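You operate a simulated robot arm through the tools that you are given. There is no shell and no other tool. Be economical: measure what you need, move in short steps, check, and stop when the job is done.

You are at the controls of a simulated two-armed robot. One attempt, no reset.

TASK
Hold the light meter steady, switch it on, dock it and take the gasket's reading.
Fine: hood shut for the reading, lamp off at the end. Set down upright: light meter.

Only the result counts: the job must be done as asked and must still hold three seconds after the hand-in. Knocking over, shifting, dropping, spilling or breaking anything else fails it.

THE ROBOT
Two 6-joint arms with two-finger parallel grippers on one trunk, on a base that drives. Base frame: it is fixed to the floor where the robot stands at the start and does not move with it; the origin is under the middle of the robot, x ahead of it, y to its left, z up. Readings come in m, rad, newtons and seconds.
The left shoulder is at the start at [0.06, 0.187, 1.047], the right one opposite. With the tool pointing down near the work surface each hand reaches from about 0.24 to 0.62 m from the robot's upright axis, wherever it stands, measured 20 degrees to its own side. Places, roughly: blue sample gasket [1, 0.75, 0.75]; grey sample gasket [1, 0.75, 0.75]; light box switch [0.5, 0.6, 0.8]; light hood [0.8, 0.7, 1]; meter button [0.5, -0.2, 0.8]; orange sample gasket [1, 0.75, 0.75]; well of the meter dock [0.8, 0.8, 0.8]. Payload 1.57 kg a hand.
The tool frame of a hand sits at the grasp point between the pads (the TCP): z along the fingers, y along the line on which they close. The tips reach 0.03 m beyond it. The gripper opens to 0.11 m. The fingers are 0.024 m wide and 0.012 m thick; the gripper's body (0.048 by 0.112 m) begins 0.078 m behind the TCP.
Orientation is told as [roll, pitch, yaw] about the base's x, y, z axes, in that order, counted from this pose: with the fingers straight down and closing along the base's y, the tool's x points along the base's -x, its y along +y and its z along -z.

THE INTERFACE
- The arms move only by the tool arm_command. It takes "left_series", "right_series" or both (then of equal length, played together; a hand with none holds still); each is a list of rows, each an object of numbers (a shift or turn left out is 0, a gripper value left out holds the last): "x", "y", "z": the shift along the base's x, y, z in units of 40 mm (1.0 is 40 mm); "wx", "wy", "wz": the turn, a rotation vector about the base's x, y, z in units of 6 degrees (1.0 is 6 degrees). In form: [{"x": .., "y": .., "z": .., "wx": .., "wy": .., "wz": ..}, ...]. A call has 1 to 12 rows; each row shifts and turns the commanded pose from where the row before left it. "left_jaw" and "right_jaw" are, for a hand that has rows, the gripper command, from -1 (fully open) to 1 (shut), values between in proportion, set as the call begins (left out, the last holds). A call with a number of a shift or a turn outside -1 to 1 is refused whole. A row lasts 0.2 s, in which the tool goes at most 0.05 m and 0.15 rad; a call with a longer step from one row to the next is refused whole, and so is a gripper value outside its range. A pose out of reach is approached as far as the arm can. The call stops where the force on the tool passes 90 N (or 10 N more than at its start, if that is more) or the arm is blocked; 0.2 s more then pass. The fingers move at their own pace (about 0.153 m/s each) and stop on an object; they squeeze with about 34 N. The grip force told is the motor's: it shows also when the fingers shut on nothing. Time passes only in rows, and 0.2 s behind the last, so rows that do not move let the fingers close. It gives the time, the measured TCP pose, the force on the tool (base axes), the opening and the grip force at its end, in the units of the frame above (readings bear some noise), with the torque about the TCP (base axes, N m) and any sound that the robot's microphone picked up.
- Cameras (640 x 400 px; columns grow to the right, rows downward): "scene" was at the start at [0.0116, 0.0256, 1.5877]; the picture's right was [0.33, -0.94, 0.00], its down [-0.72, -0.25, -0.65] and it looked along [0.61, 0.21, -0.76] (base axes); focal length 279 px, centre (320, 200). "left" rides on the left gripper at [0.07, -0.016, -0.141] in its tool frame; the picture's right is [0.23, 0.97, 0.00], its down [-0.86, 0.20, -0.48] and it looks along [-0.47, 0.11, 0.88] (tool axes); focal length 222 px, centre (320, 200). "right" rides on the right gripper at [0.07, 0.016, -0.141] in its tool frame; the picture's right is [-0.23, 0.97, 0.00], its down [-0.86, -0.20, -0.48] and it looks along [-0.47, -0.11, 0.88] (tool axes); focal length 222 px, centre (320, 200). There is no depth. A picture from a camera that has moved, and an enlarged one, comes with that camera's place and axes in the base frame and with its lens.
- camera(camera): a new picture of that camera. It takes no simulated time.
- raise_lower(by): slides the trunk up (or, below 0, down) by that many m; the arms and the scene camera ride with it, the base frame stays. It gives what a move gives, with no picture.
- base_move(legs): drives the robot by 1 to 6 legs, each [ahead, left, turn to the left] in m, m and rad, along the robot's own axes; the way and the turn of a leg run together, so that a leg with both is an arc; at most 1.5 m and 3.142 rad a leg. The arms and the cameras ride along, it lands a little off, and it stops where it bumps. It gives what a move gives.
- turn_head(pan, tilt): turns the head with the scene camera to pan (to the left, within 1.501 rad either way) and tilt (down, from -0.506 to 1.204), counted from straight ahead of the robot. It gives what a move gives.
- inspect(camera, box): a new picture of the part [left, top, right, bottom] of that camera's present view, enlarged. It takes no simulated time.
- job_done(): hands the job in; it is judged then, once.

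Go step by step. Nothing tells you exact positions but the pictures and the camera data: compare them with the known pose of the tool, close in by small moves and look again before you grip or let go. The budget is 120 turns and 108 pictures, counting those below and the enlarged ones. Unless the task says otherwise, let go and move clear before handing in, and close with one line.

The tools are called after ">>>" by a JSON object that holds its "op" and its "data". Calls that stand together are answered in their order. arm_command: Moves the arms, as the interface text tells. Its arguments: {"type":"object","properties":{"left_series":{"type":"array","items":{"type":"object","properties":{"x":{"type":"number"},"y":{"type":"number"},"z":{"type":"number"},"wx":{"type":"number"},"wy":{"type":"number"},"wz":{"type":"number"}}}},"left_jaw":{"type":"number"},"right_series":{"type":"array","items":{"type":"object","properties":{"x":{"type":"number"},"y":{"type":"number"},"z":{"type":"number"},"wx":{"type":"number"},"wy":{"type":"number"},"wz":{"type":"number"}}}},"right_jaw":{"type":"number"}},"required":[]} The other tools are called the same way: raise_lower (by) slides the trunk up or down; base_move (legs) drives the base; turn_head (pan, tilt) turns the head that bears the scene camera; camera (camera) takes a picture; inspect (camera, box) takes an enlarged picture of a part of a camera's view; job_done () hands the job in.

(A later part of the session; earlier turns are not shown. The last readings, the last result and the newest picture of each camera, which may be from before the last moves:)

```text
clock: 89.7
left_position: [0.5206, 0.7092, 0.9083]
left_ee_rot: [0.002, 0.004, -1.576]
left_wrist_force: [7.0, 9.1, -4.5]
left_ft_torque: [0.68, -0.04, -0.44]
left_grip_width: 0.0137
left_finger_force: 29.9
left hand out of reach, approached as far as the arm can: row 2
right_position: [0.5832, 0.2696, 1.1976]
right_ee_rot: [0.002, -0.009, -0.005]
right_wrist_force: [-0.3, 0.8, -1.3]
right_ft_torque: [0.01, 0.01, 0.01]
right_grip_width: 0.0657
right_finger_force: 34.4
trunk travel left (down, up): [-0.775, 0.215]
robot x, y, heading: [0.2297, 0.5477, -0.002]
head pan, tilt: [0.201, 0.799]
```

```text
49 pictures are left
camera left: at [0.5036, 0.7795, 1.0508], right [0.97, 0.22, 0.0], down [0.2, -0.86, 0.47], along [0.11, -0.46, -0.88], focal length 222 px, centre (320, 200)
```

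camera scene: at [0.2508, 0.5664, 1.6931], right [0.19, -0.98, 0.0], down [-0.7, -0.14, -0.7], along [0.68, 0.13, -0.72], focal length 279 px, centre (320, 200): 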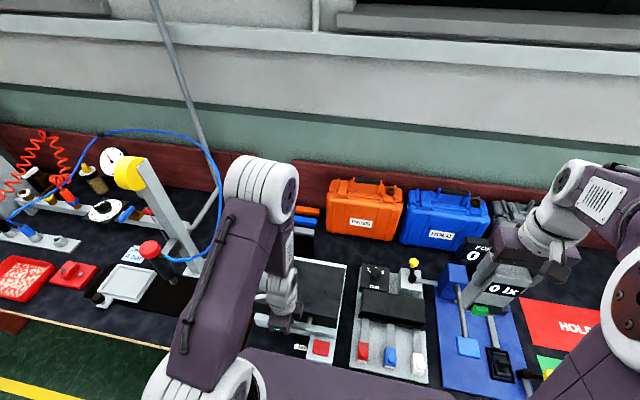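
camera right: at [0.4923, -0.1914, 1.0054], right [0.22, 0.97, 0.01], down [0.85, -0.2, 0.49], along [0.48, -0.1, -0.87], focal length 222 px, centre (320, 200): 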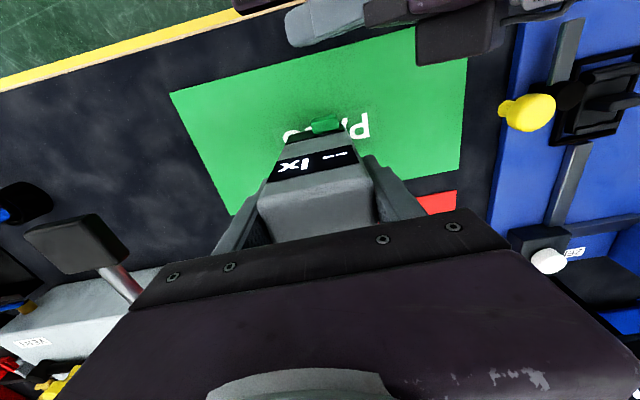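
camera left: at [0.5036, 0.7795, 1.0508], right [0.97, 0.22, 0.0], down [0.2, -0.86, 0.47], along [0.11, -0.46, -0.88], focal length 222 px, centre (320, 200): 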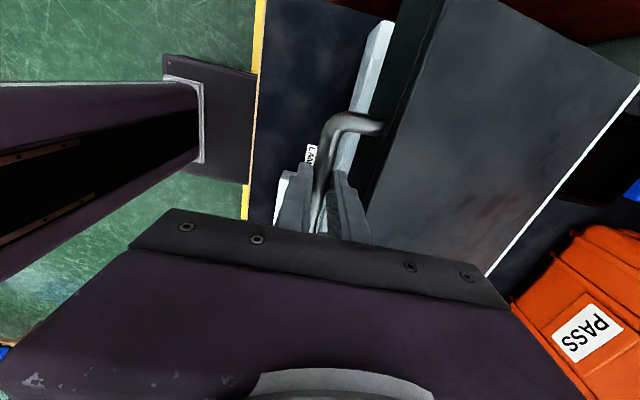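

>>> {"op": "arm_command", "data": {"left_series": [{"x": -0.1, "z": -0.5}, {"x": -0.07, "z": -0.5}]}}

>>> {"op": "camera", "data": {"camera": "left"}}

```text
clock: 90.3
left_position: [0.516, 0.7099, 0.8674]
left_ee_rot: [0.002, 0.005, -1.574]
left_wrist_force: [9.9, 8.7, -3.2]
left_ft_torque: [0.74, -0.07, -0.51]
left_grip_width: 0.0137
left_finger_force: 30.7
right_position: [0.5834, 0.2701, 1.1977]
right_ee_rot: [0.003, -0.008, -0.004]
right_wrist_force: [-0.2, 0.8, -1.7]
right_ft_torque: [-0.01, 0.01, 0.01]
right_grip_width: 0.0657
right_finger_force: 33.7
trunk travel left (down, up): [-0.775, 0.215]
robot x, y, heading: [0.2296, 0.5495, -0.005]
head pan, tilt: [0.201, 0.799]
```

```text
48 pictures are left
camera left: at [0.4982, 0.7791, 1.0095], right [0.97, 0.22, 0.0], down [0.19, -0.86, 0.47], along [0.11, -0.46, -0.88], focal length 222 px, centre (320, 200)
```

left: 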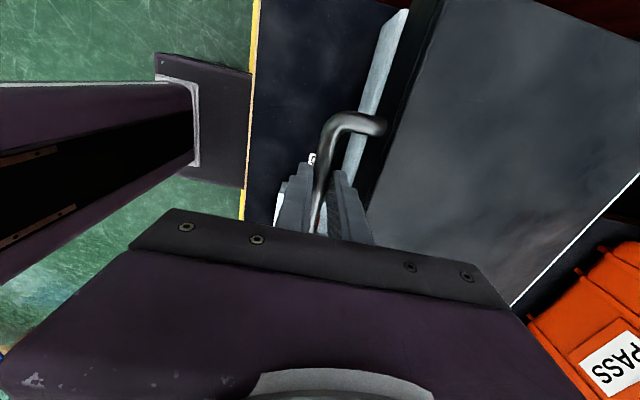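

>>> {"op": "arm_command", "data": {"left_series": [{"x": 0.0, "z": -0.45}, {"x": 0.02, "z": -0.4}, {"z": -0.2}]}}

>>> {"op": "camera", "data": {"camera": "left"}}

```text
clock: 91.1
left_position: [0.5151, 0.7056, 0.8279]
left_ee_rot: [0.001, 0.007, -1.578]
left_wrist_force: [11.3, 0.0, 26.1]
left_ft_torque: [0.04, 0.0, -0.71]
left_grip_width: 0.0138
left_finger_force: 30.6
right_position: [0.5829, 0.2671, 1.1982]
right_ee_rot: [0.005, -0.011, -0.004]
right_wrist_force: [0.4, -0.2, -1.6]
right_ft_torque: [0.0, 0.03, 0.02]
right_grip_width: 0.0657
right_finger_force: 34.0
trunk travel left (down, up): [-0.775, 0.215]
robot x, y, heading: [0.227, 0.5475, -0.007]
head pan, tilt: [0.201, 0.799]
```

```text
47 pictures are left
camera left: at [0.4987, 0.7769, 0.9695], right [0.98, 0.22, 0.0], down [0.19, -0.86, 0.47], along [0.11, -0.46, -0.88], focal length 222 px, centre (320, 200)
```

left: 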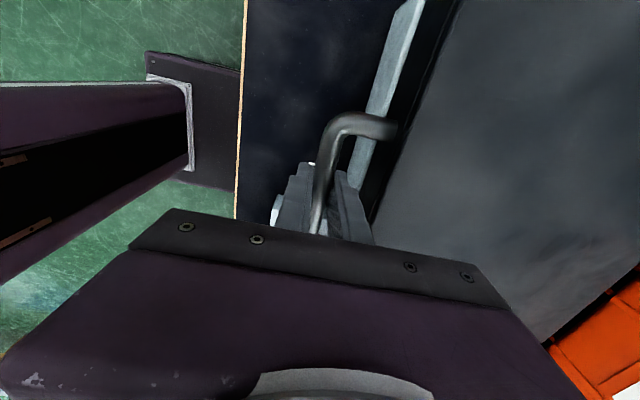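

The hood met the box (26 N up). Easing off, opening a little and lifting the hand away.

>>> {"op": "arm_command", "data": {"left_series": [{"z": 0.1}, {}, {}], "left_jaw": 0.45}}

>>> {"op": "arm_command", "data": {"left_series": [{"z": 0.4}, {"z": 0.6}, {"z": 0.8}, {"z": 1}, {"z": 1}, {"z": 1}, {"z": 1}]}}

>>> {"op": "camera", "data": {"camera": "left"}}

```text
clock: 91.9
left_position: [0.5139, 0.7095, 0.8313]
left_ee_rot: [0.003, 0.007, -1.576]
left_wrist_force: [0.1, -0.3, -1.2]
left_ft_torque: [0.01, 0.0, 0.01]
left_grip_width: 0.0305
left_finger_force: 0.0
right_position: [0.5805, 0.2693, 1.199]
right_ee_rot: [0.004, -0.01, -0.005]
right_wrist_force: [0.2, 0.8, -1.6]
right_ft_torque: [0.02, 0.0, -0.01]
right_grip_width: 0.0658
right_finger_force: 33.6
trunk travel left (down, up): [-0.775, 0.215]
robot x, y, heading: [0.2333, 0.5464, -0.002]
head pan, tilt: [0.201, 0.799]
```

```text
clock: 93.5
left_position: [0.5134, 0.7089, 1.0638]
left_ee_rot: [0.004, 0.008, -1.576]
left_wrist_force: [0.4, 0.4, 0.0]
left_ft_torque: [0.02, -0.01, -0.01]
left_grip_width: 0.0303
left_finger_force: 0.0
right_position: [0.5793, 0.2689, 1.198]
right_ee_rot: [0.004, -0.013, -0.004]
right_wrist_force: [0.2, -0.3, -2.2]
right_ft_torque: [0.04, -0.02, 0.01]
right_grip_width: 0.0658
right_finger_force: 33.5
trunk travel left (down, up): [-0.775, 0.215]
robot x, y, heading: [0.2306, 0.5507, -0.005]
head pan, tilt: [0.201, 0.799]
```

```text
46 pictures are left
camera left: at [0.4965, 0.7772, 1.2059], right [0.97, 0.22, 0.0], down [0.19, -0.86, 0.47], along [0.11, -0.46, -0.88], focal length 222 px, centre (320, 200)
```

left: 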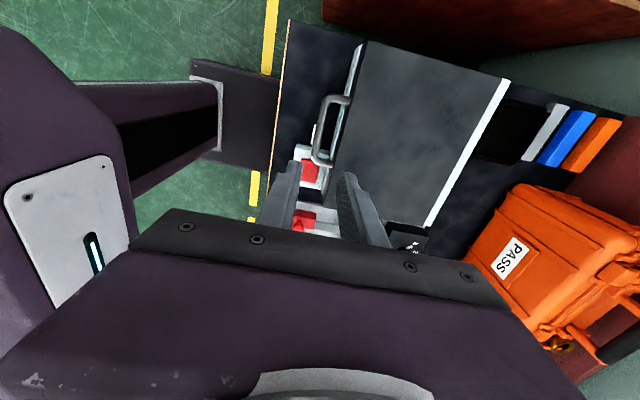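

Hood is shut. Now inspect the dock behind the box.

>>> {"op": "arm_command", "data": {"left_series": [{"y": 0.9, "x": -0.4}, {"y": 0.9, "x": -0.4}, {"y": 0.9}, {"y": 0.9}]}}

>>> {"op": "inspect", "data": {"camera": "scene", "box": [220, 160, 400, 340]}}

>>> {"op": "inspect", "data": {"camera": "left", "box": [320, 40, 520, 200]}}

```text
clock: 94.5
left_position: [0.4971, 0.8554, 1.0689]
left_ee_rot: [0.004, 0.006, -1.578]
left_wrist_force: [-0.2, 0.6, 0.9]
left_ft_torque: [-0.03, -0.02, 0.02]
left_grip_width: 0.0302
left_finger_force: 0.1
left hand out of reach, approached as far as the arm can: row 1, 2
right_position: [0.5816, 0.2698, 1.1981]
right_ee_rot: [0.001, -0.01, -0.005]
right_wrist_force: [0.7, -0.1, -1.5]
right_ft_torque: [-0.03, 0.02, 0.04]
right_grip_width: 0.0658
right_finger_force: 33.8
trunk travel left (down, up): [-0.775, 0.215]
robot x, y, heading: [0.2297, 0.5499, -0.003]
head pan, tilt: [0.201, 0.799]
```

```text
2.22 times, centred on (310, 250) of scene
camera zoom: at [0.2481, 0.5662, 1.6931], right [0.19, -0.98, 0.0], down [-0.7, -0.14, -0.7], along [0.68, 0.13, -0.72], focal length 620 px, centre (342, 89)
```

zoom: 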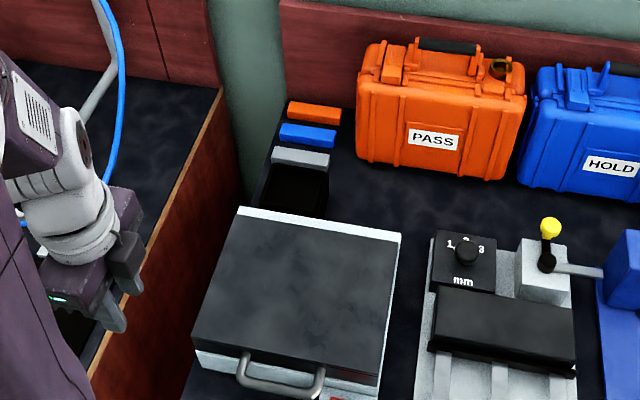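

```text
2.50 times, centred on (420, 120) of left
camera zoom: at [0.4809, 0.9255, 1.2104], right [0.98, 0.22, 0.0], down [0.19, -0.86, 0.47], along [0.11, -0.46, -0.88], focal length 555 px, centre (70, 400)
```

zoom: 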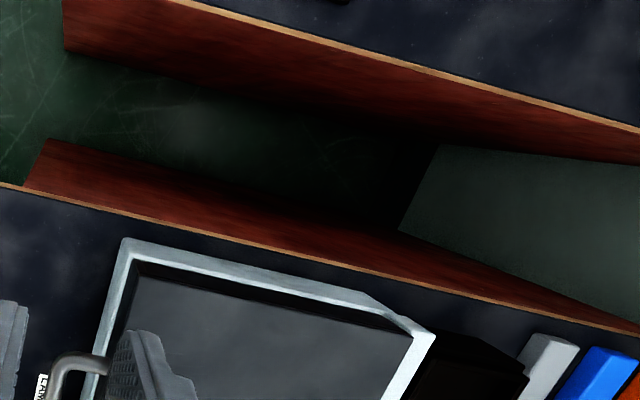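

>>> {"op": "inspect", "data": {"camera": "scene", "box": [275, 205, 325, 255]}}

>>> {"op": "camera", "data": {"camera": "right"}}

```text
8.00 times, centred on (300, 230) of scene
camera zoom: at [0.2481, 0.5662, 1.6931], right [0.19, -0.98, 0.0], down [-0.7, -0.14, -0.7], along [0.68, 0.13, -0.72], focal length 2232 px, centre (480, -40)
```

zoom: 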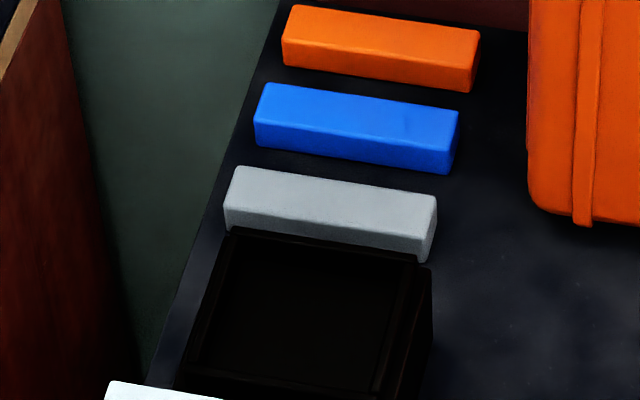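

```text
42 pictures are left
camera right: at [0.5101, 0.2864, 1.3378], right [0.23, 0.97, 0.01], down [0.85, -0.2, 0.49], along [0.47, -0.11, -0.87], focal length 222 px, centre (320, 200)
```

right: 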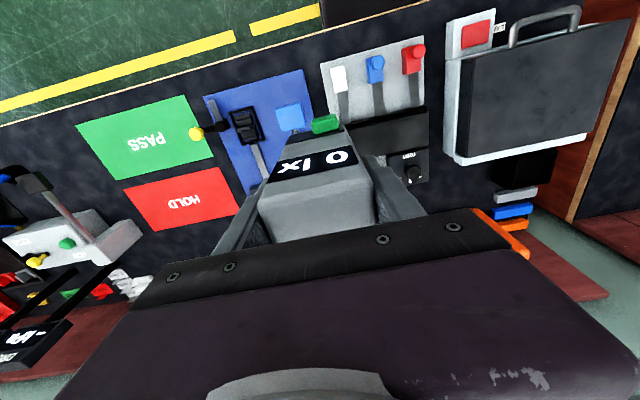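

The dock is a black open box behind the light box, around (0.843, 0.766), rim z ≈ 0.79. I'll bring the left camera over it for a precise look.

>>> {"op": "arm_command", "data": {"left_series": [{"x": 0.85, "y": -0.5}, {"x": 0.85, "y": -0.5}, {"x": 0.85, "y": -0.5}, {"x": 0.85, "y": -0.5}, {"x": 0.85, "y": -0.5}, {"x": 0.85, "y": -0.5}, {"x": 0.85, "y": -0.5}, {"x": 0.85, "y": -0.5}]}}

>>> {"op": "camera", "data": {"camera": "left"}}

>>> {"op": "inspect", "data": {"camera": "left", "box": [300, 50, 440, 190]}}

```text
clock: 96.3
left_position: [0.7731, 0.6948, 1.0677]
left_ee_rot: [0.0, 0.006, -1.576]
left_wrist_force: [-0.1, -0.5, -0.7]
left_ft_torque: [0.07, 0.01, -0.01]
left_grip_width: 0.0303
left_finger_force: 0.1
right_position: [0.5826, 0.2688, 1.1973]
right_ee_rot: [0.003, -0.011, -0.006]
right_wrist_force: [-0.2, 0.7, -1.8]
right_ft_torque: [0.01, 0.02, -0.01]
right_grip_width: 0.0659
right_finger_force: 33.9
trunk travel left (down, up): [-0.775, 0.215]
robot x, y, heading: [0.2286, 0.5498, -0.004]
head pan, tilt: [0.201, 0.799]
```

```text
41 pictures are left
camera left: at [0.756, 0.7643, 1.2092], right [0.97, 0.22, 0.0], down [0.2, -0.86, 0.47], along [0.11, -0.46, -0.88], focal length 222 px, centre (320, 200)
```

left: 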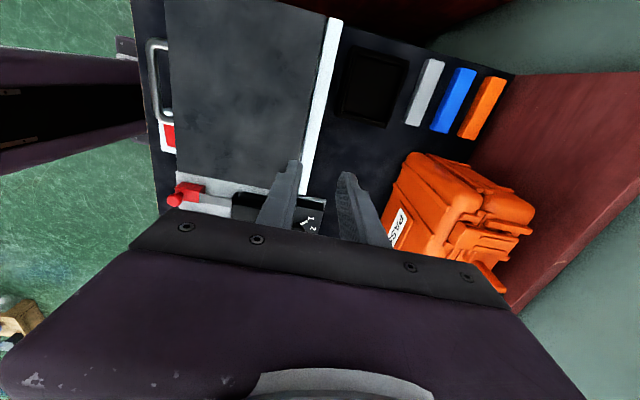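

```text
2.86 times, centred on (370, 120) of left
camera zoom: at [0.756, 0.7643, 1.2092], right [0.97, 0.22, 0.0], down [0.2, -0.86, 0.47], along [0.11, -0.46, -0.88], focal length 635 px, centre (177, 429)
```

zoom: 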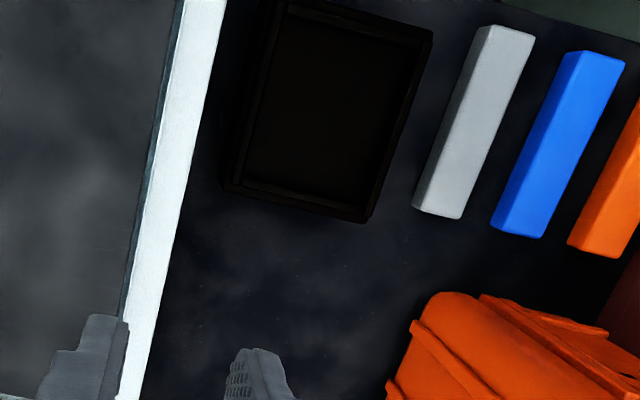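

>>> {"op": "inspect", "data": {"camera": "left", "box": [330, 35, 420, 135]}}

```text
4.00 times, centred on (375, 85) of left
camera zoom: at [0.756, 0.7643, 1.2092], right [0.97, 0.22, 0.0], down [0.2, -0.86, 0.47], along [0.11, -0.46, -0.88], focal length 888 px, centre (100, 660)
```

zoom: 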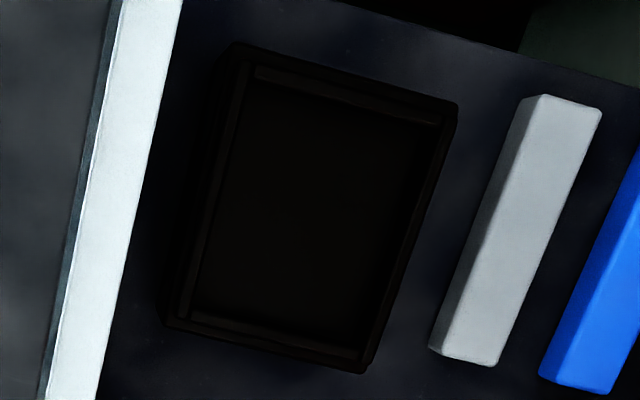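

The dock well is centred near (0.844, 0.770), with walls about 0.094 × 0.107 outside, which fits the meter with its width along y. The right arm can't reach it from the bay, so I'll pass the meter to the left hand by setting it on the clear table strip at (0.455, 0.75). First retract the left hand and back out.

>>> {"op": "arm_command", "data": {"left_series": [{"x": -0.8, "y": 0.4, "z": 0.3}, {"x": -0.8, "y": 0.4, "z": 0.3}, {"x": -0.8, "y": 0.4, "z": 0.3}, {"x": -0.8, "y": 0.4, "z": 0.3}, {"x": -0.6, "y": 0.4, "z": 0.3}, {"wz": 1}, {"wz": 1}, {"wz": 1}, {"wz": 1}, {"wz": 1}, {"wz": 1}, {"wz": 1}], "left_jaw": -1}}

>>> {"op": "arm_command", "data": {"left_series": [{"wz": 1}, {"wz": 1}, {"wz": 1}, {"wz": 1}, {"wz": 1}, {"wz": 1}, {"wz": 1}, {"wz": 1}]}}

>>> {"op": "base_move", "data": {"legs": [[-0.25, 0, 0.004], [0, 0.25, 0]]}}

>>> {"op": "raise_lower", "data": {"by": -0.1}}

```text
clock: 98.9
left_position: [0.6175, 0.7759, 1.128]
left_ee_rot: [0.003, 0.007, -0.841]
left_wrist_force: [-0.3, -0.9, -0.1]
left_ft_torque: [-0.01, -0.02, -0.02]
left_grip_width: 0.11
left_finger_force: 0.0
right_position: [0.5824, 0.2693, 1.1986]
right_ee_rot: [0.002, -0.01, -0.006]
right_wrist_force: [-0.7, 0.5, -1.5]
right_ft_torque: [0.0, 0.0, -0.03]
right_grip_width: 0.0659
right_finger_force: 33.9
trunk travel left (down, up): [-0.775, 0.215]
robot x, y, heading: [0.2295, 0.548, -0.008]
head pan, tilt: [0.201, 0.799]
```

```text
clock: 100.7
left_position: [0.6174, 0.7756, 1.1283]
left_ee_rot: [0.003, 0.008, -0.004]
left_wrist_force: [0.4, 0.5, -0.7]
left_ft_torque: [-0.01, 0.01, 0.03]
left_grip_width: 0.1102
left_finger_force: 0.0
right_position: [0.5815, 0.269, 1.1978]
right_ee_rot: [0.003, -0.01, -0.006]
right_wrist_force: [-0.7, 0.0, -1.9]
right_ft_torque: [0.02, -0.02, 0.0]
right_grip_width: 0.0658
right_finger_force: 34.1
trunk travel left (down, up): [-0.775, 0.215]
robot x, y, heading: [0.231, 0.5467, -0.005]
head pan, tilt: [0.201, 0.799]
```

```text
clock: 103.9
left_position: [0.3677, 1.0265, 1.1292]
left_ee_rot: [0.003, 0.006, -0.006]
left_wrist_force: [0.2, 0.1, 1.0]
left_ft_torque: [0.02, -0.01, -0.02]
left_grip_width: 0.1099
left_finger_force: 0.1
right_position: [0.3324, 0.5189, 1.1961]
right_ee_rot: [0.006, -0.009, -0.005]
right_wrist_force: [0.2, -0.4, -2.1]
right_ft_torque: [0.02, 0.0, 0.0]
right_grip_width: 0.066
right_finger_force: 33.7
trunk travel left (down, up): [-0.775, 0.215]
robot x, y, heading: [-0.0202, 0.8023, -0.007]
head pan, tilt: [0.201, 0.799]
```

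```text
clock: 105.3
left_position: [0.368, 1.0271, 1.0292]
left_ee_rot: [0.002, 0.007, -0.004]
left_wrist_force: [-0.3, 0.4, 0.5]
left_ft_torque: [0.0, 0.01, 0.02]
left_grip_width: 0.1099
left_finger_force: 0.1
right_position: [0.3319, 0.5205, 1.098]
right_ee_rot: [0.005, -0.009, -0.007]
right_wrist_force: [-0.7, 1.3, -1.0]
right_ft_torque: [-0.03, -0.02, -0.04]
right_grip_width: 0.0659
right_finger_force: 33.9
trunk travel left (down, up): [-0.675, 0.315]
robot x, y, heading: [-0.0221, 0.799, -0.001]
head pan, tilt: [0.201, 0.799]
```

>>> {"op": "arm_command", "data": {"right_series": [{"x": 0.5, "y": 0.96}, {"x": 0.5, "y": 0.96}, {"x": 0.5, "y": 0.96}, {"x": 0.5, "y": 0.96}, {"x": 0.5, "y": 0.96}, {"x": 0.5, "y": 0.96}, {"z": -1}, {"z": -1}]}}

>>> {"op": "camera", "data": {"camera": "right"}}

>>> {"op": "camera", "data": {"camera": "scene"}}

```text
clock: 107.1
left_position: [0.369, 1.028, 1.0285]
left_ee_rot: [0.002, 0.007, -0.005]
left_wrist_force: [0.2, 0.0, 0.1]
left_ft_torque: [0.0, 0.03, -0.03]
left_grip_width: 0.1098
left_finger_force: 0.1
right_position: [0.4534, 0.7517, 1.0178]
right_ee_rot: [0.003, -0.012, -0.005]
right_wrist_force: [0.5, -0.9, -1.8]
right_ft_torque: [-0.05, 0.01, -0.04]
right_grip_width: 0.066
right_finger_force: 34.2
trunk travel left (down, up): [-0.675, 0.315]
robot x, y, heading: [-0.016, 0.8018, -0.011]
head pan, tilt: [0.201, 0.799]
```

```text
38 pictures are left
camera right: at [0.3817, 0.7679, 1.1566], right [0.23, 0.97, 0.01], down [0.85, -0.21, 0.49], along [0.47, -0.11, -0.87], focal length 222 px, centre (320, 200)
```

right: 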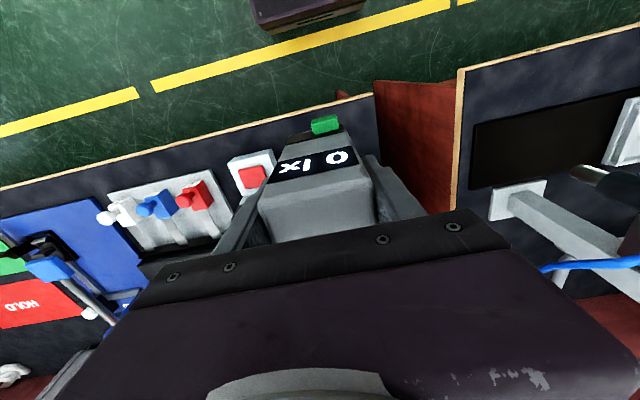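

```text
37 pictures are left
camera scene: at [-0.0005, 0.816, 1.5932], right [0.19, -0.98, 0.0], down [-0.7, -0.14, -0.7], along [0.68, 0.13, -0.72], focal length 279 px, centre (320, 200)
```

scene: 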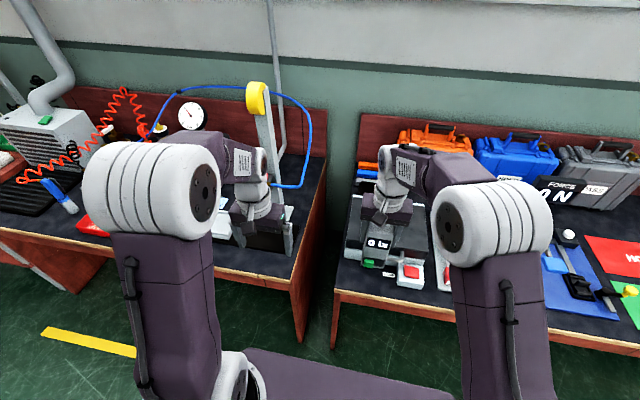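

>>> {"op": "inspect", "data": {"camera": "scene", "box": [330, 180, 450, 320]}}

```text
2.86 times, centred on (390, 250) of scene
camera zoom: at [-0.0005, 0.816, 1.5932], right [0.19, -0.98, 0.0], down [-0.7, -0.14, -0.7], along [0.68, 0.13, -0.72], focal length 797 px, centre (120, 57)
```

zoom: 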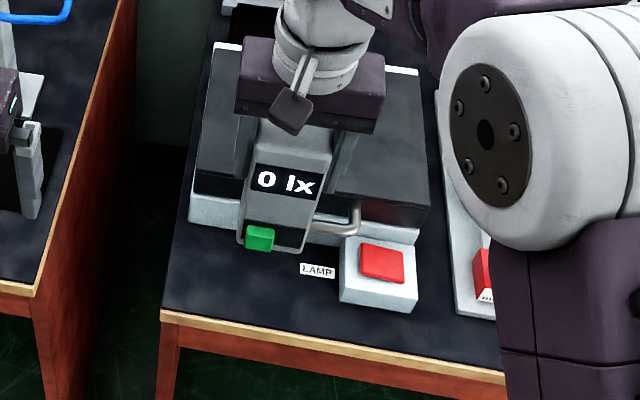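

>>> {"op": "arm_command", "data": {"right_series": [{"z": -1, "x": 0.28}, {"z": -1}, {"z": -1}, {"z": -0.5}, {"z": -0.15}, {"z": -0.1}, {"z": -0.05}]}}

>>> {"op": "inspect", "data": {"camera": "scene", "box": [330, 180, 450, 320]}}

```text
clock: 108.7
left_position: [0.369, 1.0269, 1.0278]
left_ee_rot: [0.004, 0.007, -0.006]
left_wrist_force: [-1.0, 0.1, 0.3]
left_ft_torque: [-0.02, 0.02, 0.02]
left_grip_width: 0.1103
left_finger_force: 0.1
right_position: [0.4646, 0.7505, 0.8668]
right_ee_rot: [0.004, -0.009, -0.005]
right_wrist_force: [-0.4, -0.3, -1.4]
right_ft_torque: [-0.01, 0.0, 0.0]
right_grip_width: 0.0658
right_finger_force: 34.0
trunk travel left (down, up): [-0.675, 0.315]
robot x, y, heading: [-0.0201, 0.7972, -0.002]
head pan, tilt: [0.201, 0.799]
```

```text
2.86 times, centred on (390, 250) of scene
camera zoom: at [-0.0012, 0.8158, 1.5931], right [0.19, -0.98, 0.0], down [-0.7, -0.14, -0.7], along [0.68, 0.14, -0.72], focal length 797 px, centre (120, 57)
```

zoom: 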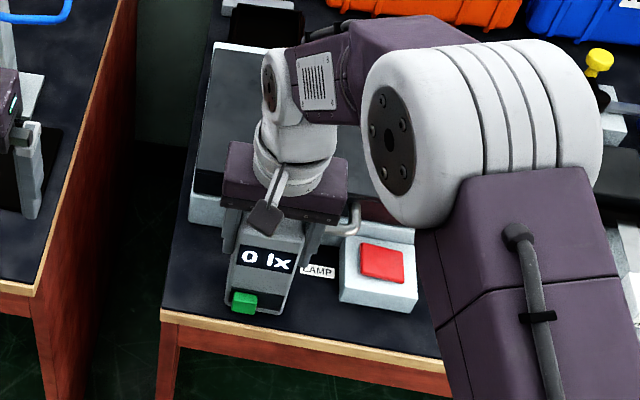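

Still lowering by millimetres until contact.

>>> {"op": "arm_command", "data": {"right_series": [{"z": -0.05}, {"z": -0.05}, {"z": -0.05}]}}

```text
clock: 109.5
left_position: [0.3678, 1.0277, 1.0298]
left_ee_rot: [0.004, 0.005, -0.006]
left_wrist_force: [1.1, -0.3, 0.3]
left_ft_torque: [-0.03, 0.0, -0.02]
left_grip_width: 0.1101
left_finger_force: 0.0
right_position: [0.464, 0.7515, 0.8631]
right_ee_rot: [0.003, -0.02, -0.006]
right_wrist_force: [3.0, -2.5, 21.0]
right_ft_torque: [-1.03, 0.07, 0.13]
right_grip_width: 0.066
right_finger_force: 33.8
trunk travel left (down, up): [-0.675, 0.315]
robot x, y, heading: [-0.0178, 0.8009, -0.008]
head pan, tilt: [0.201, 0.799]
```

Contact. Release and raise the right hand.

>>> {"op": "arm_command", "data": {"right_series": [{"z": 0.04}, {}, {}, {}], "right_jaw": -1}}

>>> {"op": "arm_command", "data": {"right_series": [{"z": 0.6}, {"z": 1}, {"z": 1}, {"z": 1}, {"z": 1}, {"z": 1}, {"y": -1}, {"y": -1}, {"y": -1}, {"y": -1}, {"y": -1}]}}

>>> {"op": "inspect", "data": {"camera": "scene", "box": [330, 180, 450, 320]}}

```text
clock: 110.5
left_position: [0.3689, 1.0285, 1.0285]
left_ee_rot: [0.003, 0.006, -0.004]
left_wrist_force: [-0.6, 0.4, 0.0]
left_ft_torque: [-0.01, 0.02, 0.03]
left_grip_width: 0.1102
left_finger_force: 0.1
right_position: [0.4633, 0.7496, 0.8618]
right_ee_rot: [0.004, -0.009, -0.005]
right_wrist_force: [-0.2, -0.8, -0.1]
right_ft_torque: [0.04, -0.02, 0.01]
right_grip_width: 0.11
right_finger_force: 0.0
trunk travel left (down, up): [-0.675, 0.315]
robot x, y, heading: [-0.0192, 0.8019, -0.004]
head pan, tilt: [0.201, 0.799]
```

```text
clock: 112.9
left_position: [0.3674, 1.0267, 1.0293]
left_ee_rot: [0.003, 0.008, -0.005]
left_wrist_force: [0.6, -0.2, 0.1]
left_ft_torque: [-0.01, 0.01, 0.0]
left_grip_width: 0.1104
left_finger_force: 0.0
right_position: [0.4644, 0.5515, 1.0847]
right_ee_rot: [0.005, -0.012, -0.005]
right_wrist_force: [0.4, 1.1, -0.7]
right_ft_torque: [0.0, 0.02, 0.02]
right_grip_width: 0.1099
right_finger_force: 0.1
trunk travel left (down, up): [-0.675, 0.315]
robot x, y, heading: [-0.0161, 0.7997, -0.004]
head pan, tilt: [0.201, 0.799]
```

```text
2.86 times, centred on (390, 250) of scene
camera zoom: at [-0.0015, 0.8143, 1.5932], right [0.19, -0.98, 0.0], down [-0.7, -0.14, -0.7], along [0.68, 0.14, -0.72], focal length 797 px, centre (120, 57)
```

zoom: 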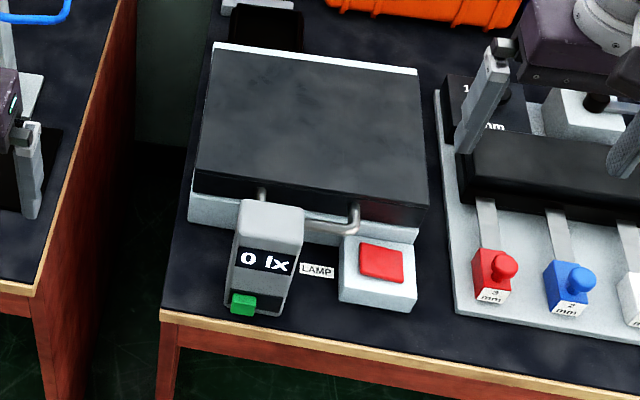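

Meter stands upright, still on. Now the left hand comes over it.

>>> {"op": "arm_command", "data": {"left_series": [{"x": 0.347, "y": -0.985}, {"x": 0.347, "y": -0.985}, {"x": 0.347, "y": -0.985}, {"x": 0.347, "y": -0.985}, {"x": 0.347, "y": -0.985}, {"x": 0.347, "y": -0.985}, {"x": 0.347, "y": -0.985}, {}]}}

>>> {"op": "camera", "data": {"camera": "left"}}

```text
clock: 114.7
left_position: [0.4666, 0.753, 1.029]
left_ee_rot: [0.003, 0.005, -0.004]
left_wrist_force: [-0.4, 0.7, 0.3]
left_ft_torque: [-0.03, 0.0, 0.03]
left_grip_width: 0.1102
left_finger_force: 0.1
right_position: [0.4641, 0.5538, 1.0855]
right_ee_rot: [0.004, -0.011, -0.005]
right_wrist_force: [-0.1, 0.7, 0.4]
right_ft_torque: [-0.01, 0.01, 0.01]
right_grip_width: 0.1099
right_finger_force: 0.0
trunk travel left (down, up): [-0.675, 0.315]
robot x, y, heading: [-0.0186, 0.8049, -0.002]
head pan, tilt: [0.201, 0.799]
```

```text
33 pictures are left
camera left: at [0.3966, 0.7355, 1.1708], right [-0.22, 0.98, 0.0], down [0.86, 0.19, 0.47], along [0.46, 0.11, -0.88], focal length 222 px, centre (320, 200)
```

left: 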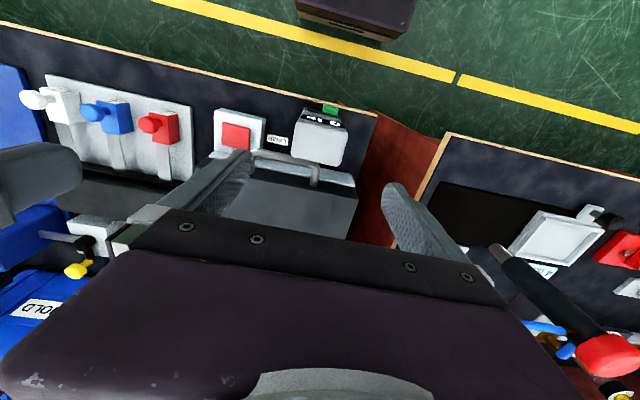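

Well centred. Descend and grip.

>>> {"op": "arm_command", "data": {"left_series": [{"z": -1}, {"z": -1}, {"z": -1}, {"z": -1}, {"z": -0.1}, {}]}}

>>> {"op": "arm_command", "data": {"left_series": [{}, {}, {}, {}], "left_jaw": 1}}

>>> {"op": "inspect", "data": {"camera": "left", "box": [220, 60, 420, 240]}}

```text
clock: 116.1
left_position: [0.4671, 0.7528, 0.8629]
left_ee_rot: [0.005, 0.006, -0.005]
left_wrist_force: [-0.4, 0.1, 0.5]
left_ft_torque: [-0.02, 0.02, -0.01]
left_grip_width: 0.1101
left_finger_force: 0.0
right_position: [0.4643, 0.5523, 1.0849]
right_ee_rot: [0.002, -0.01, -0.005]
right_wrist_force: [0.6, -0.4, 0.2]
right_ft_torque: [0.02, 0.0, 0.0]
right_grip_width: 0.1099
right_finger_force: 0.1
trunk travel left (down, up): [-0.675, 0.315]
robot x, y, heading: [-0.0227, 0.8007, -0.005]
head pan, tilt: [0.201, 0.799]
```

```text
clock: 117.1
left_position: [0.4664, 0.7511, 0.8625]
left_ee_rot: [0.003, 0.008, -0.006]
left_wrist_force: [0.1, -1.0, 0.4]
left_ft_torque: [-0.06, 0.04, 0.03]
left_grip_width: 0.0659
left_finger_force: 33.8
right_position: [0.4642, 0.5515, 1.0852]
right_ee_rot: [0.002, -0.011, -0.005]
right_wrist_force: [0.3, -0.1, 0.3]
right_ft_torque: [-0.01, 0.0, 0.0]
right_grip_width: 0.1098
right_finger_force: 0.0
trunk travel left (down, up): [-0.675, 0.315]
robot x, y, heading: [-0.0203, 0.7997, -0.004]
head pan, tilt: [0.201, 0.799]
```

```text
2.22 times, centred on (320, 150) of left
camera zoom: at [0.3965, 0.7364, 1.0041], right [-0.22, 0.98, 0.0], down [0.86, 0.19, 0.47], along [0.46, 0.11, -0.88], focal length 494 px, centre (320, 311)
```

zoom: 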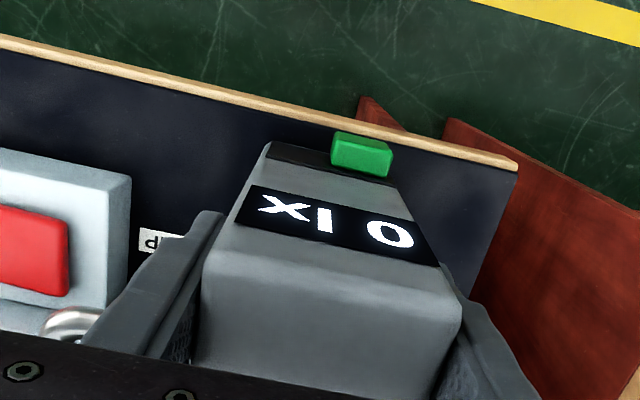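

Gripped (0.0659). Lift, pull the right hand in, and drive into the bay.

>>> {"op": "arm_command", "data": {"left_series": [{"z": 0.5}, {"z": 1}, {"z": 1}, {"z": 1}, {"z": 1}, {"z": 1}], "right_series": [{"x": -0.6}, {"x": -0.6}, {"x": -0.6}, {"x": -0.6}, {"x": -0.6}, {"x": -0.6}]}}

>>> {"op": "base_move", "data": {"legs": [[0, -0.215, 0.004]]}}

>>> {"op": "base_move", "data": {"legs": [[0.25, 0, 0], [0.06, 0, 0]]}}

>>> {"op": "camera", "data": {"camera": "scene"}}

```text
clock: 118.5
left_position: [0.4654, 0.753, 1.0862]
left_ee_rot: [0.002, 0.005, -0.005]
left_wrist_force: [0.1, 0.4, -2.5]
left_ft_torque: [0.02, -0.02, -0.01]
left_grip_width: 0.0658
left_finger_force: 33.9
right_position: [0.3177, 0.552, 1.0837]
right_ee_rot: [0.004, -0.011, -0.006]
right_wrist_force: [-0.6, -0.2, 1.3]
right_ft_torque: [-0.01, -0.04, 0.02]
right_grip_width: 0.1099
right_finger_force: 0.1
trunk travel left (down, up): [-0.675, 0.315]
robot x, y, heading: [-0.0222, 0.8011, -0.005]
head pan, tilt: [0.201, 0.799]
```

```text
clock: 120.1
left_position: [0.4652, 0.5383, 1.0839]
left_ee_rot: [0.003, 0.006, -0.003]
left_wrist_force: [0.2, -0.5, -1.1]
left_ft_torque: [0.01, 0.01, 0.03]
left_grip_width: 0.0657
left_finger_force: 34.0
right_position: [0.3192, 0.3374, 1.0834]
right_ee_rot: [0.004, -0.011, -0.003]
right_wrist_force: [0.4, -0.3, 0.1]
right_ft_torque: [-0.03, -0.03, 0.02]
right_grip_width: 0.11
right_finger_force: 0.1
trunk travel left (down, up): [-0.675, 0.315]
robot x, y, heading: [-0.0214, 0.581, -0.005]
head pan, tilt: [0.201, 0.799]
```

```text
clock: 122.5
left_position: [0.7695, 0.537, 1.0842]
left_ee_rot: [0.005, 0.005, -0.002]
left_wrist_force: [-0.6, 0.4, -2.2]
left_ft_torque: [0.02, -0.06, -0.01]
left_grip_width: 0.0656
left_finger_force: 33.6
right_position: [0.6236, 0.3354, 1.0841]
right_ee_rot: [0.003, -0.012, -0.002]
right_wrist_force: [0.0, -0.6, 0.5]
right_ft_torque: [0.0, -0.03, 0.01]
right_grip_width: 0.1102
right_finger_force: 0.0
trunk travel left (down, up): [-0.675, 0.315]
robot x, y, heading: [0.2863, 0.5822, -0.0]
head pan, tilt: [0.201, 0.799]
```

```text
31 pictures are left
camera scene: at [0.3011, 0.5981, 1.5932], right [0.2, -0.98, 0.0], down [-0.7, -0.14, -0.7], along [0.68, 0.14, -0.72], focal length 279 px, centre (320, 200)
```

scene: 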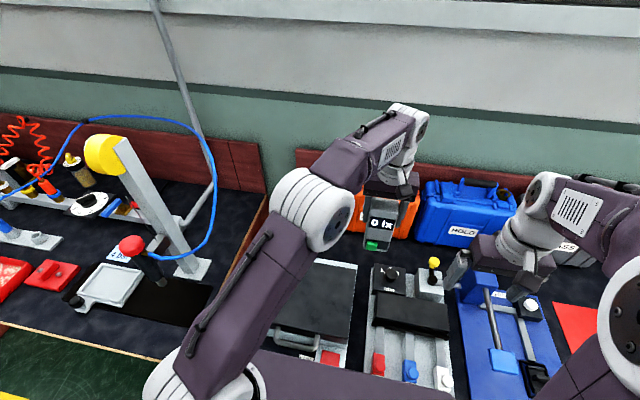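

>>> {"op": "arm_command", "data": {"left_series": [{"y": 0.97}, {"y": 0.97}, {"y": 0.97}, {"y": 0.97}, {"y": 0.97}, {"y": 0.97}, {"z": -0.5, "x": 0.3}, {"z": -0.5, "x": 0.5}, {"z": -0.5, "x": 0.5}, {"x": 0.4}]}}

>>> {"op": "inspect", "data": {"camera": "scene", "box": [250, 140, 370, 300]}}

>>> {"op": "camera", "data": {"camera": "left"}}

```text
clock: 124.7
left_position: [0.8421, 0.7723, 1.0227]
left_ee_rot: [0.004, 0.007, -0.003]
left_wrist_force: [-0.2, 0.0, -2.3]
left_ft_torque: [0.02, 0.0, 0.02]
left_grip_width: 0.0656
left_finger_force: 34.2
right_position: [0.6247, 0.3354, 1.0834]
right_ee_rot: [0.002, -0.009, -0.004]
right_wrist_force: [0.7, -0.2, -0.4]
right_ft_torque: [-0.03, -0.04, 0.0]
right_grip_width: 0.1102
right_finger_force: 0.0
trunk travel left (down, up): [-0.675, 0.315]
robot x, y, heading: [0.2868, 0.5827, -0.002]
head pan, tilt: [0.201, 0.799]
```

```text
2.50 times, centred on (310, 220) of scene
camera zoom: at [0.3045, 0.5979, 1.5932], right [0.2, -0.98, 0.0], down [-0.7, -0.14, -0.7], along [0.68, 0.14, -0.72], focal length 698 px, centre (345, 150)
```

zoom: 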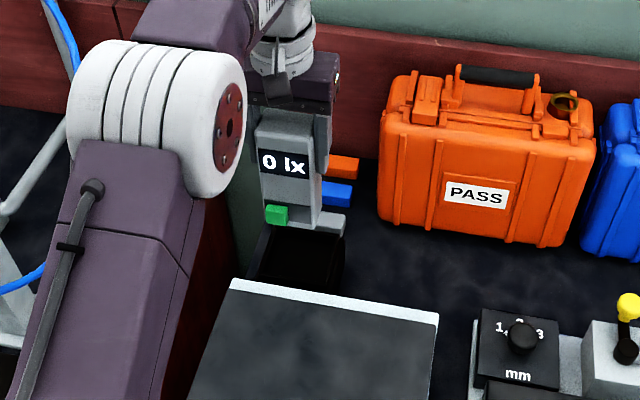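

```text
29 pictures are left
camera left: at [0.7716, 0.7558, 1.1647], right [-0.23, 0.97, 0.0], down [0.86, 0.2, 0.47], along [0.46, 0.11, -0.88], focal length 222 px, centre (320, 200)
```

left: 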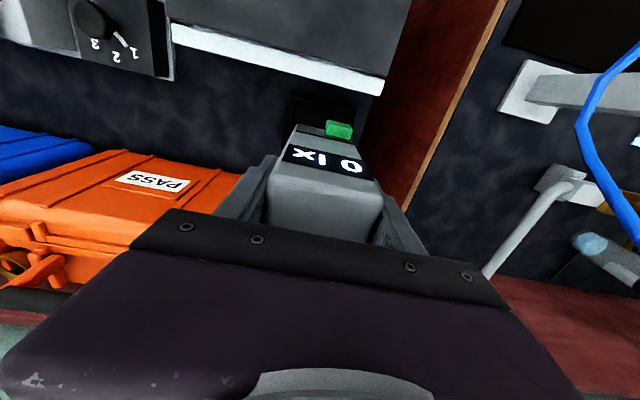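

>>> {"op": "arm_command", "data": {"left_series": [{"z": -0.8}, {"z": -0.8}, {"z": -0.75}, {}]}}

>>> {"op": "inspect", "data": {"camera": "scene", "box": [280, 190, 340, 260]}}

>>> {"op": "inspect", "data": {"camera": "left", "box": [250, 50, 390, 190]}}

```text
clock: 125.7
left_position: [0.841, 0.7708, 0.929]
left_ee_rot: [0.004, 0.008, -0.002]
left_wrist_force: [-0.1, 0.2, -2.5]
left_ft_torque: [0.0, 0.01, -0.02]
left_grip_width: 0.0657
left_finger_force: 34.3
right_position: [0.6255, 0.3358, 1.0834]
right_ee_rot: [0.003, -0.011, -0.001]
right_wrist_force: [0.7, -0.4, 0.1]
right_ft_torque: [0.0, 0.01, -0.02]
right_grip_width: 0.1101
right_finger_force: 0.0
trunk travel left (down, up): [-0.675, 0.315]
robot x, y, heading: [0.288, 0.5844, -0.001]
head pan, tilt: [0.201, 0.799]
```

```text
5.71 times, centred on (310, 225) of scene
camera zoom: at [0.3036, 0.5981, 1.5931], right [0.2, -0.98, 0.0], down [-0.7, -0.14, -0.7], along [0.68, 0.14, -0.72], focal length 1595 px, centre (377, 57)
```

zoom: 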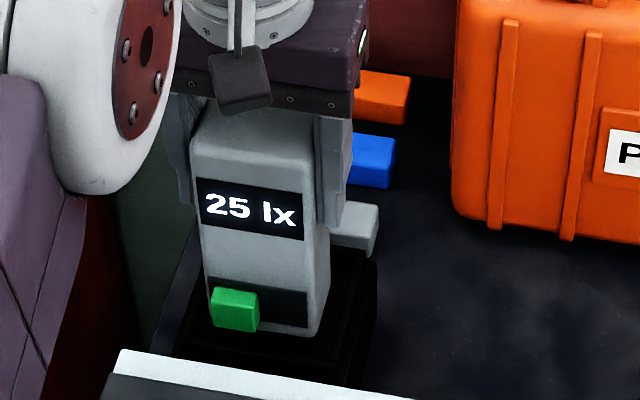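

```text
2.86 times, centred on (320, 120) of left
camera zoom: at [0.7715, 0.7549, 1.0703], right [-0.23, 0.97, 0.0], down [0.86, 0.2, 0.47], along [0.46, 0.11, -0.88], focal length 635 px, centre (320, 429)
```

zoom: 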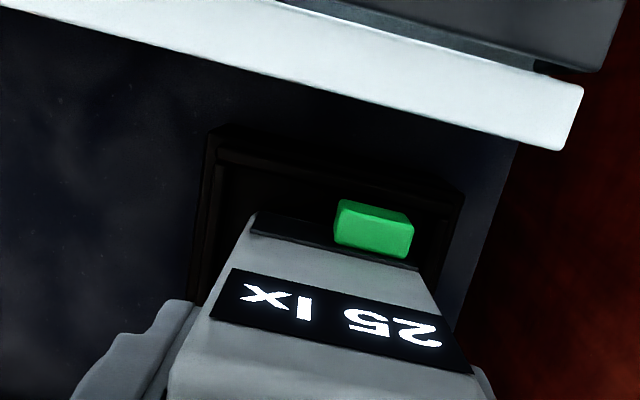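

The meter reads 25 lx near the dock. I'll shift +9 mm in x so the button clears the front wall, then lower in steps.

>>> {"op": "arm_command", "data": {"left_series": [{"x": 0.22, "y": -0.03}, {}, {"z": -0.4}, {"z": -0.4}, {"z": -0.3}]}}

>>> {"op": "inspect", "data": {"camera": "scene", "box": [280, 190, 340, 260]}}

>>> {"op": "inspect", "data": {"camera": "left", "box": [250, 50, 390, 190]}}

```text
clock: 126.9
left_position: [0.8469, 0.769, 0.8881]
left_ee_rot: [0.004, 0.005, 0.0]
left_wrist_force: [-2.2, -4.1, 24.5]
left_ft_torque: [-1.02, -0.11, -0.07]
left_grip_width: 0.066
left_finger_force: 34.3
right_position: [0.6227, 0.3339, 1.0833]
right_ee_rot: [0.006, -0.014, -0.003]
right_wrist_force: [0.0, 0.0, 0.1]
right_ft_torque: [0.0, 0.03, 0.01]
right_grip_width: 0.1102
right_finger_force: 0.0
trunk travel left (down, up): [-0.675, 0.315]
robot x, y, heading: [0.2822, 0.5825, -0.001]
head pan, tilt: [0.201, 0.799]
```

```text
5.71 times, centred on (310, 225) of scene
camera zoom: at [0.2999, 0.5966, 1.5932], right [0.2, -0.98, 0.0], down [-0.7, -0.14, -0.7], along [0.69, 0.14, -0.72], focal length 1595 px, centre (377, 57)
```

zoom: 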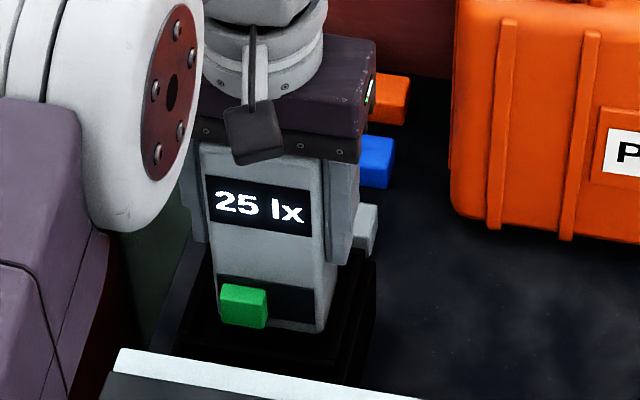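

```text
2.86 times, centred on (320, 120) of left
camera zoom: at [0.777, 0.7521, 1.0288], right [-0.23, 0.97, 0.0], down [0.86, 0.2, 0.47], along [0.46, 0.11, -0.88], focal length 635 px, centre (320, 429)
```

zoom: 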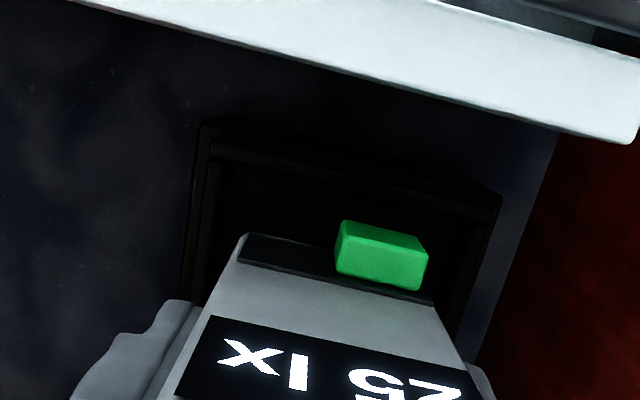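

Contact at bottom z ≈ 0.768. I'll check that this is the well's floor rather than a rim by a small shift and second touch.

>>> {"op": "arm_command", "data": {"left_series": [{"z": 0.2}, {"x": -0.08, "y": 0.1}, {}, {"z": -0.1}, {"z": -0.1}, {"z": -0.06}]}}

```text
clock: 128.3
left_position: [0.8446, 0.7738, 0.8862]
left_ee_rot: [0.006, -0.003, -0.002]
left_wrist_force: [4.7, 5.2, 24.4]
left_ft_torque: [-0.42, 0.11, 0.06]
left_grip_width: 0.0661
left_finger_force: 33.8
right_position: [0.6233, 0.336, 1.0853]
right_ee_rot: [0.004, -0.016, -0.001]
right_wrist_force: [0.2, 0.7, 0.3]
right_ft_torque: [0.0, 0.0, -0.03]
right_grip_width: 0.11
right_finger_force: 0.0
trunk travel left (down, up): [-0.675, 0.315]
robot x, y, heading: [0.2872, 0.5838, -0.001]
head pan, tilt: [0.201, 0.799]
```

Same height, so it's the well floor. Re-centre slightly, and release while checking.

>>> {"op": "arm_command", "data": {"left_series": [{"z": 0.1}, {"x": 0.08, "y": -0.1}, {"z": -0.06}, {}]}}

>>> {"op": "arm_command", "data": {"left_series": [{}, {}, {}], "left_jaw": 0.2}}

>>> {"op": "inspect", "data": {"camera": "scene", "box": [280, 190, 340, 260]}}

```text
clock: 129.3
left_position: [0.8456, 0.7686, 0.8874]
left_ee_rot: [0.004, 0.002, -0.002]
left_wrist_force: [-3.6, 5.9, 24.9]
left_ft_torque: [-0.34, 0.26, -0.09]
left_grip_width: 0.0656
left_finger_force: 33.7
right_position: [0.6216, 0.336, 1.0847]
right_ee_rot: [0.005, -0.013, -0.002]
right_wrist_force: [1.0, -0.2, -0.4]
right_ft_torque: [0.02, 0.0, 0.04]
right_grip_width: 0.1099
right_finger_force: 0.0
trunk travel left (down, up): [-0.675, 0.315]
robot x, y, heading: [0.2867, 0.5854, 0.002]
head pan, tilt: [0.201, 0.799]
```

```text
clock: 130.1
left_position: [0.8461, 0.7686, 0.8864]
left_ee_rot: [0.003, 0.002, -0.002]
left_wrist_force: [-3.2, 5.0, 24.6]
left_ft_torque: [-0.42, 0.13, -0.13]
left_grip_width: 0.0657
left_finger_force: 34.3
right_position: [0.6211, 0.3358, 1.0856]
right_ee_rot: [0.003, -0.014, -0.002]
right_wrist_force: [-0.4, 0.6, 0.2]
right_ft_torque: [-0.03, -0.02, -0.04]
right_grip_width: 0.1101
right_finger_force: 0.1
trunk travel left (down, up): [-0.675, 0.315]
robot x, y, heading: [0.2862, 0.5827, -0.002]
head pan, tilt: [0.201, 0.799]
```

```text
5.71 times, centred on (310, 225) of scene
camera zoom: at [0.2985, 0.5981, 1.5933], right [0.2, -0.98, 0.0], down [-0.7, -0.14, -0.7], along [0.69, 0.14, -0.71], focal length 1595 px, centre (377, 57)
```

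zoom: 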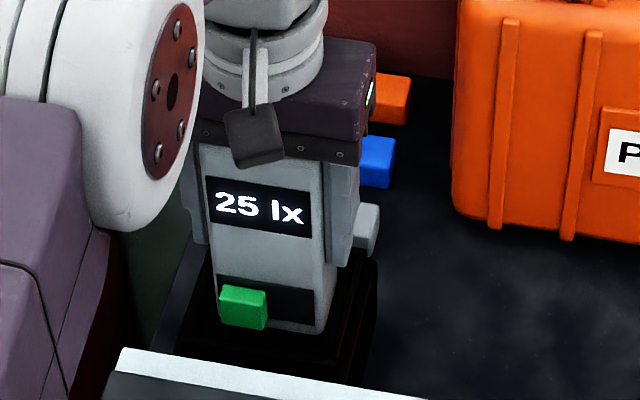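

>>> {"op": "arm_command", "data": {"left_series": [{"z": 0.05}, {}]}}

>>> {"op": "arm_command", "data": {"left_series": [{}, {}, {}], "left_jaw": -0.6}}

>>> {"op": "inspect", "data": {"camera": "scene", "box": [280, 190, 340, 260]}}

```text
clock: 130.7
left_position: [0.8463, 0.7691, 0.8861]
left_ee_rot: [0.003, 0.006, -0.001]
left_wrist_force: [-2.6, 4.2, 12.0]
left_ft_torque: [-0.09, -0.04, 0.02]
left_grip_width: 0.0658
left_finger_force: 34.1
right_position: [0.6228, 0.3354, 1.0845]
right_ee_rot: [0.005, -0.012, -0.003]
right_wrist_force: [-0.5, -0.1, 0.4]
right_ft_torque: [0.0, 0.0, -0.02]
right_grip_width: 0.1103
right_finger_force: 0.1
trunk travel left (down, up): [-0.675, 0.315]
robot x, y, heading: [0.2864, 0.5831, -0.002]
head pan, tilt: [0.201, 0.799]
```

```text
clock: 131.5
left_position: [0.8488, 0.7687, 0.8853]
left_ee_rot: [0.001, 0.008, -0.003]
left_wrist_force: [0.0, -0.4, -0.2]
left_ft_torque: [-0.01, -0.02, 0.01]
left_grip_width: 0.0879
left_finger_force: 0.1
right_position: [0.6257, 0.3352, 1.0839]
right_ee_rot: [0.003, -0.011, -0.001]
right_wrist_force: [-0.5, 0.2, -0.1]
right_ft_torque: [-0.02, 0.02, -0.02]
right_grip_width: 0.1099
right_finger_force: 0.0
trunk travel left (down, up): [-0.675, 0.315]
robot x, y, heading: [0.2858, 0.5783, -0.0]
head pan, tilt: [0.201, 0.799]
```

```text
5.71 times, centred on (310, 225) of scene
camera zoom: at [0.3042, 0.598, 1.5931], right [0.2, -0.98, 0.0], down [-0.7, -0.14, -0.7], along [0.68, 0.14, -0.72], focal length 1595 px, centre (377, 57)
```

zoom: 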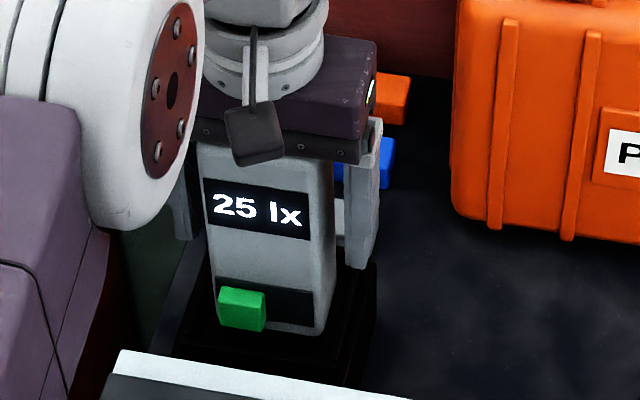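

Released; the meter stands upright in the dock reading 25 lx with hood shut and lamp on. Raise the left hand clear.

>>> {"op": "arm_command", "data": {"left_series": [{"z": 0.5}, {"z": 1}, {"z": 1}, {"z": 1}, {"z": 1}, {"z": 0.7}, {"x": -0.9}, {"x": -0.9}, {"x": -0.9}, {"x": -0.9}, {"x": -0.9}, {"x": -0.5}]}}

>>> {"op": "camera", "data": {"camera": "scene"}}

>>> {"op": "inspect", "data": {"camera": "scene", "box": [250, 170, 370, 380]}}

```text
clock: 134.1
left_position: [0.6454, 0.7698, 1.093]
left_ee_rot: [0.003, 0.004, -0.004]
left_wrist_force: [0.0, 0.4, -0.3]
left_ft_torque: [-0.02, -0.02, -0.01]
left_grip_width: 0.0877
left_finger_force: 0.1
right_position: [0.6233, 0.336, 1.0832]
right_ee_rot: [0.004, -0.011, -0.001]
right_wrist_force: [0.2, -0.3, 0.8]
right_ft_torque: [0.02, 0.02, -0.01]
right_grip_width: 0.1101
right_finger_force: 0.1
trunk travel left (down, up): [-0.675, 0.315]
robot x, y, heading: [0.2859, 0.5845, -0.0]
head pan, tilt: [0.201, 0.799]
```

```text
22 pictures are left
camera scene: at [0.3029, 0.5981, 1.5931], right [0.2, -0.98, 0.0], down [-0.7, -0.14, -0.7], along [0.68, 0.14, -0.72], focal length 279 px, centre (320, 200)
```

scene: 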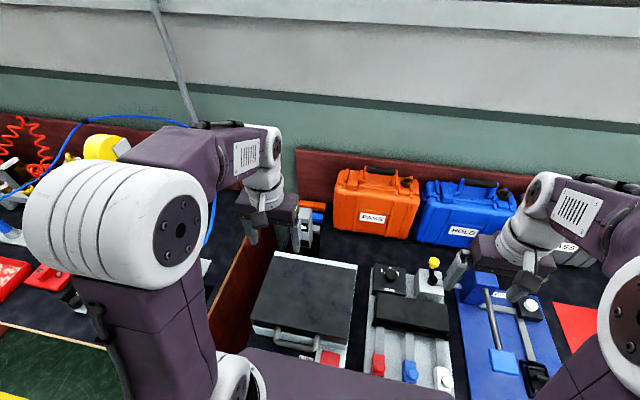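

```text
1.90 times, centred on (310, 275) of scene
camera zoom: at [0.3029, 0.5981, 1.5931], right [0.2, -0.98, 0.0], down [-0.7, -0.14, -0.7], along [0.68, 0.14, -0.72], focal length 532 px, centre (339, 57)
```

zoom: 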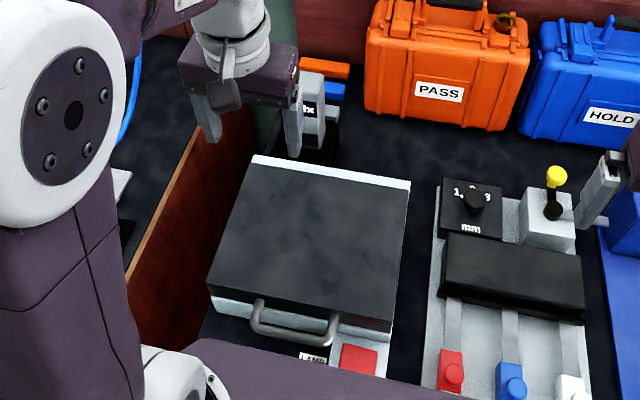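

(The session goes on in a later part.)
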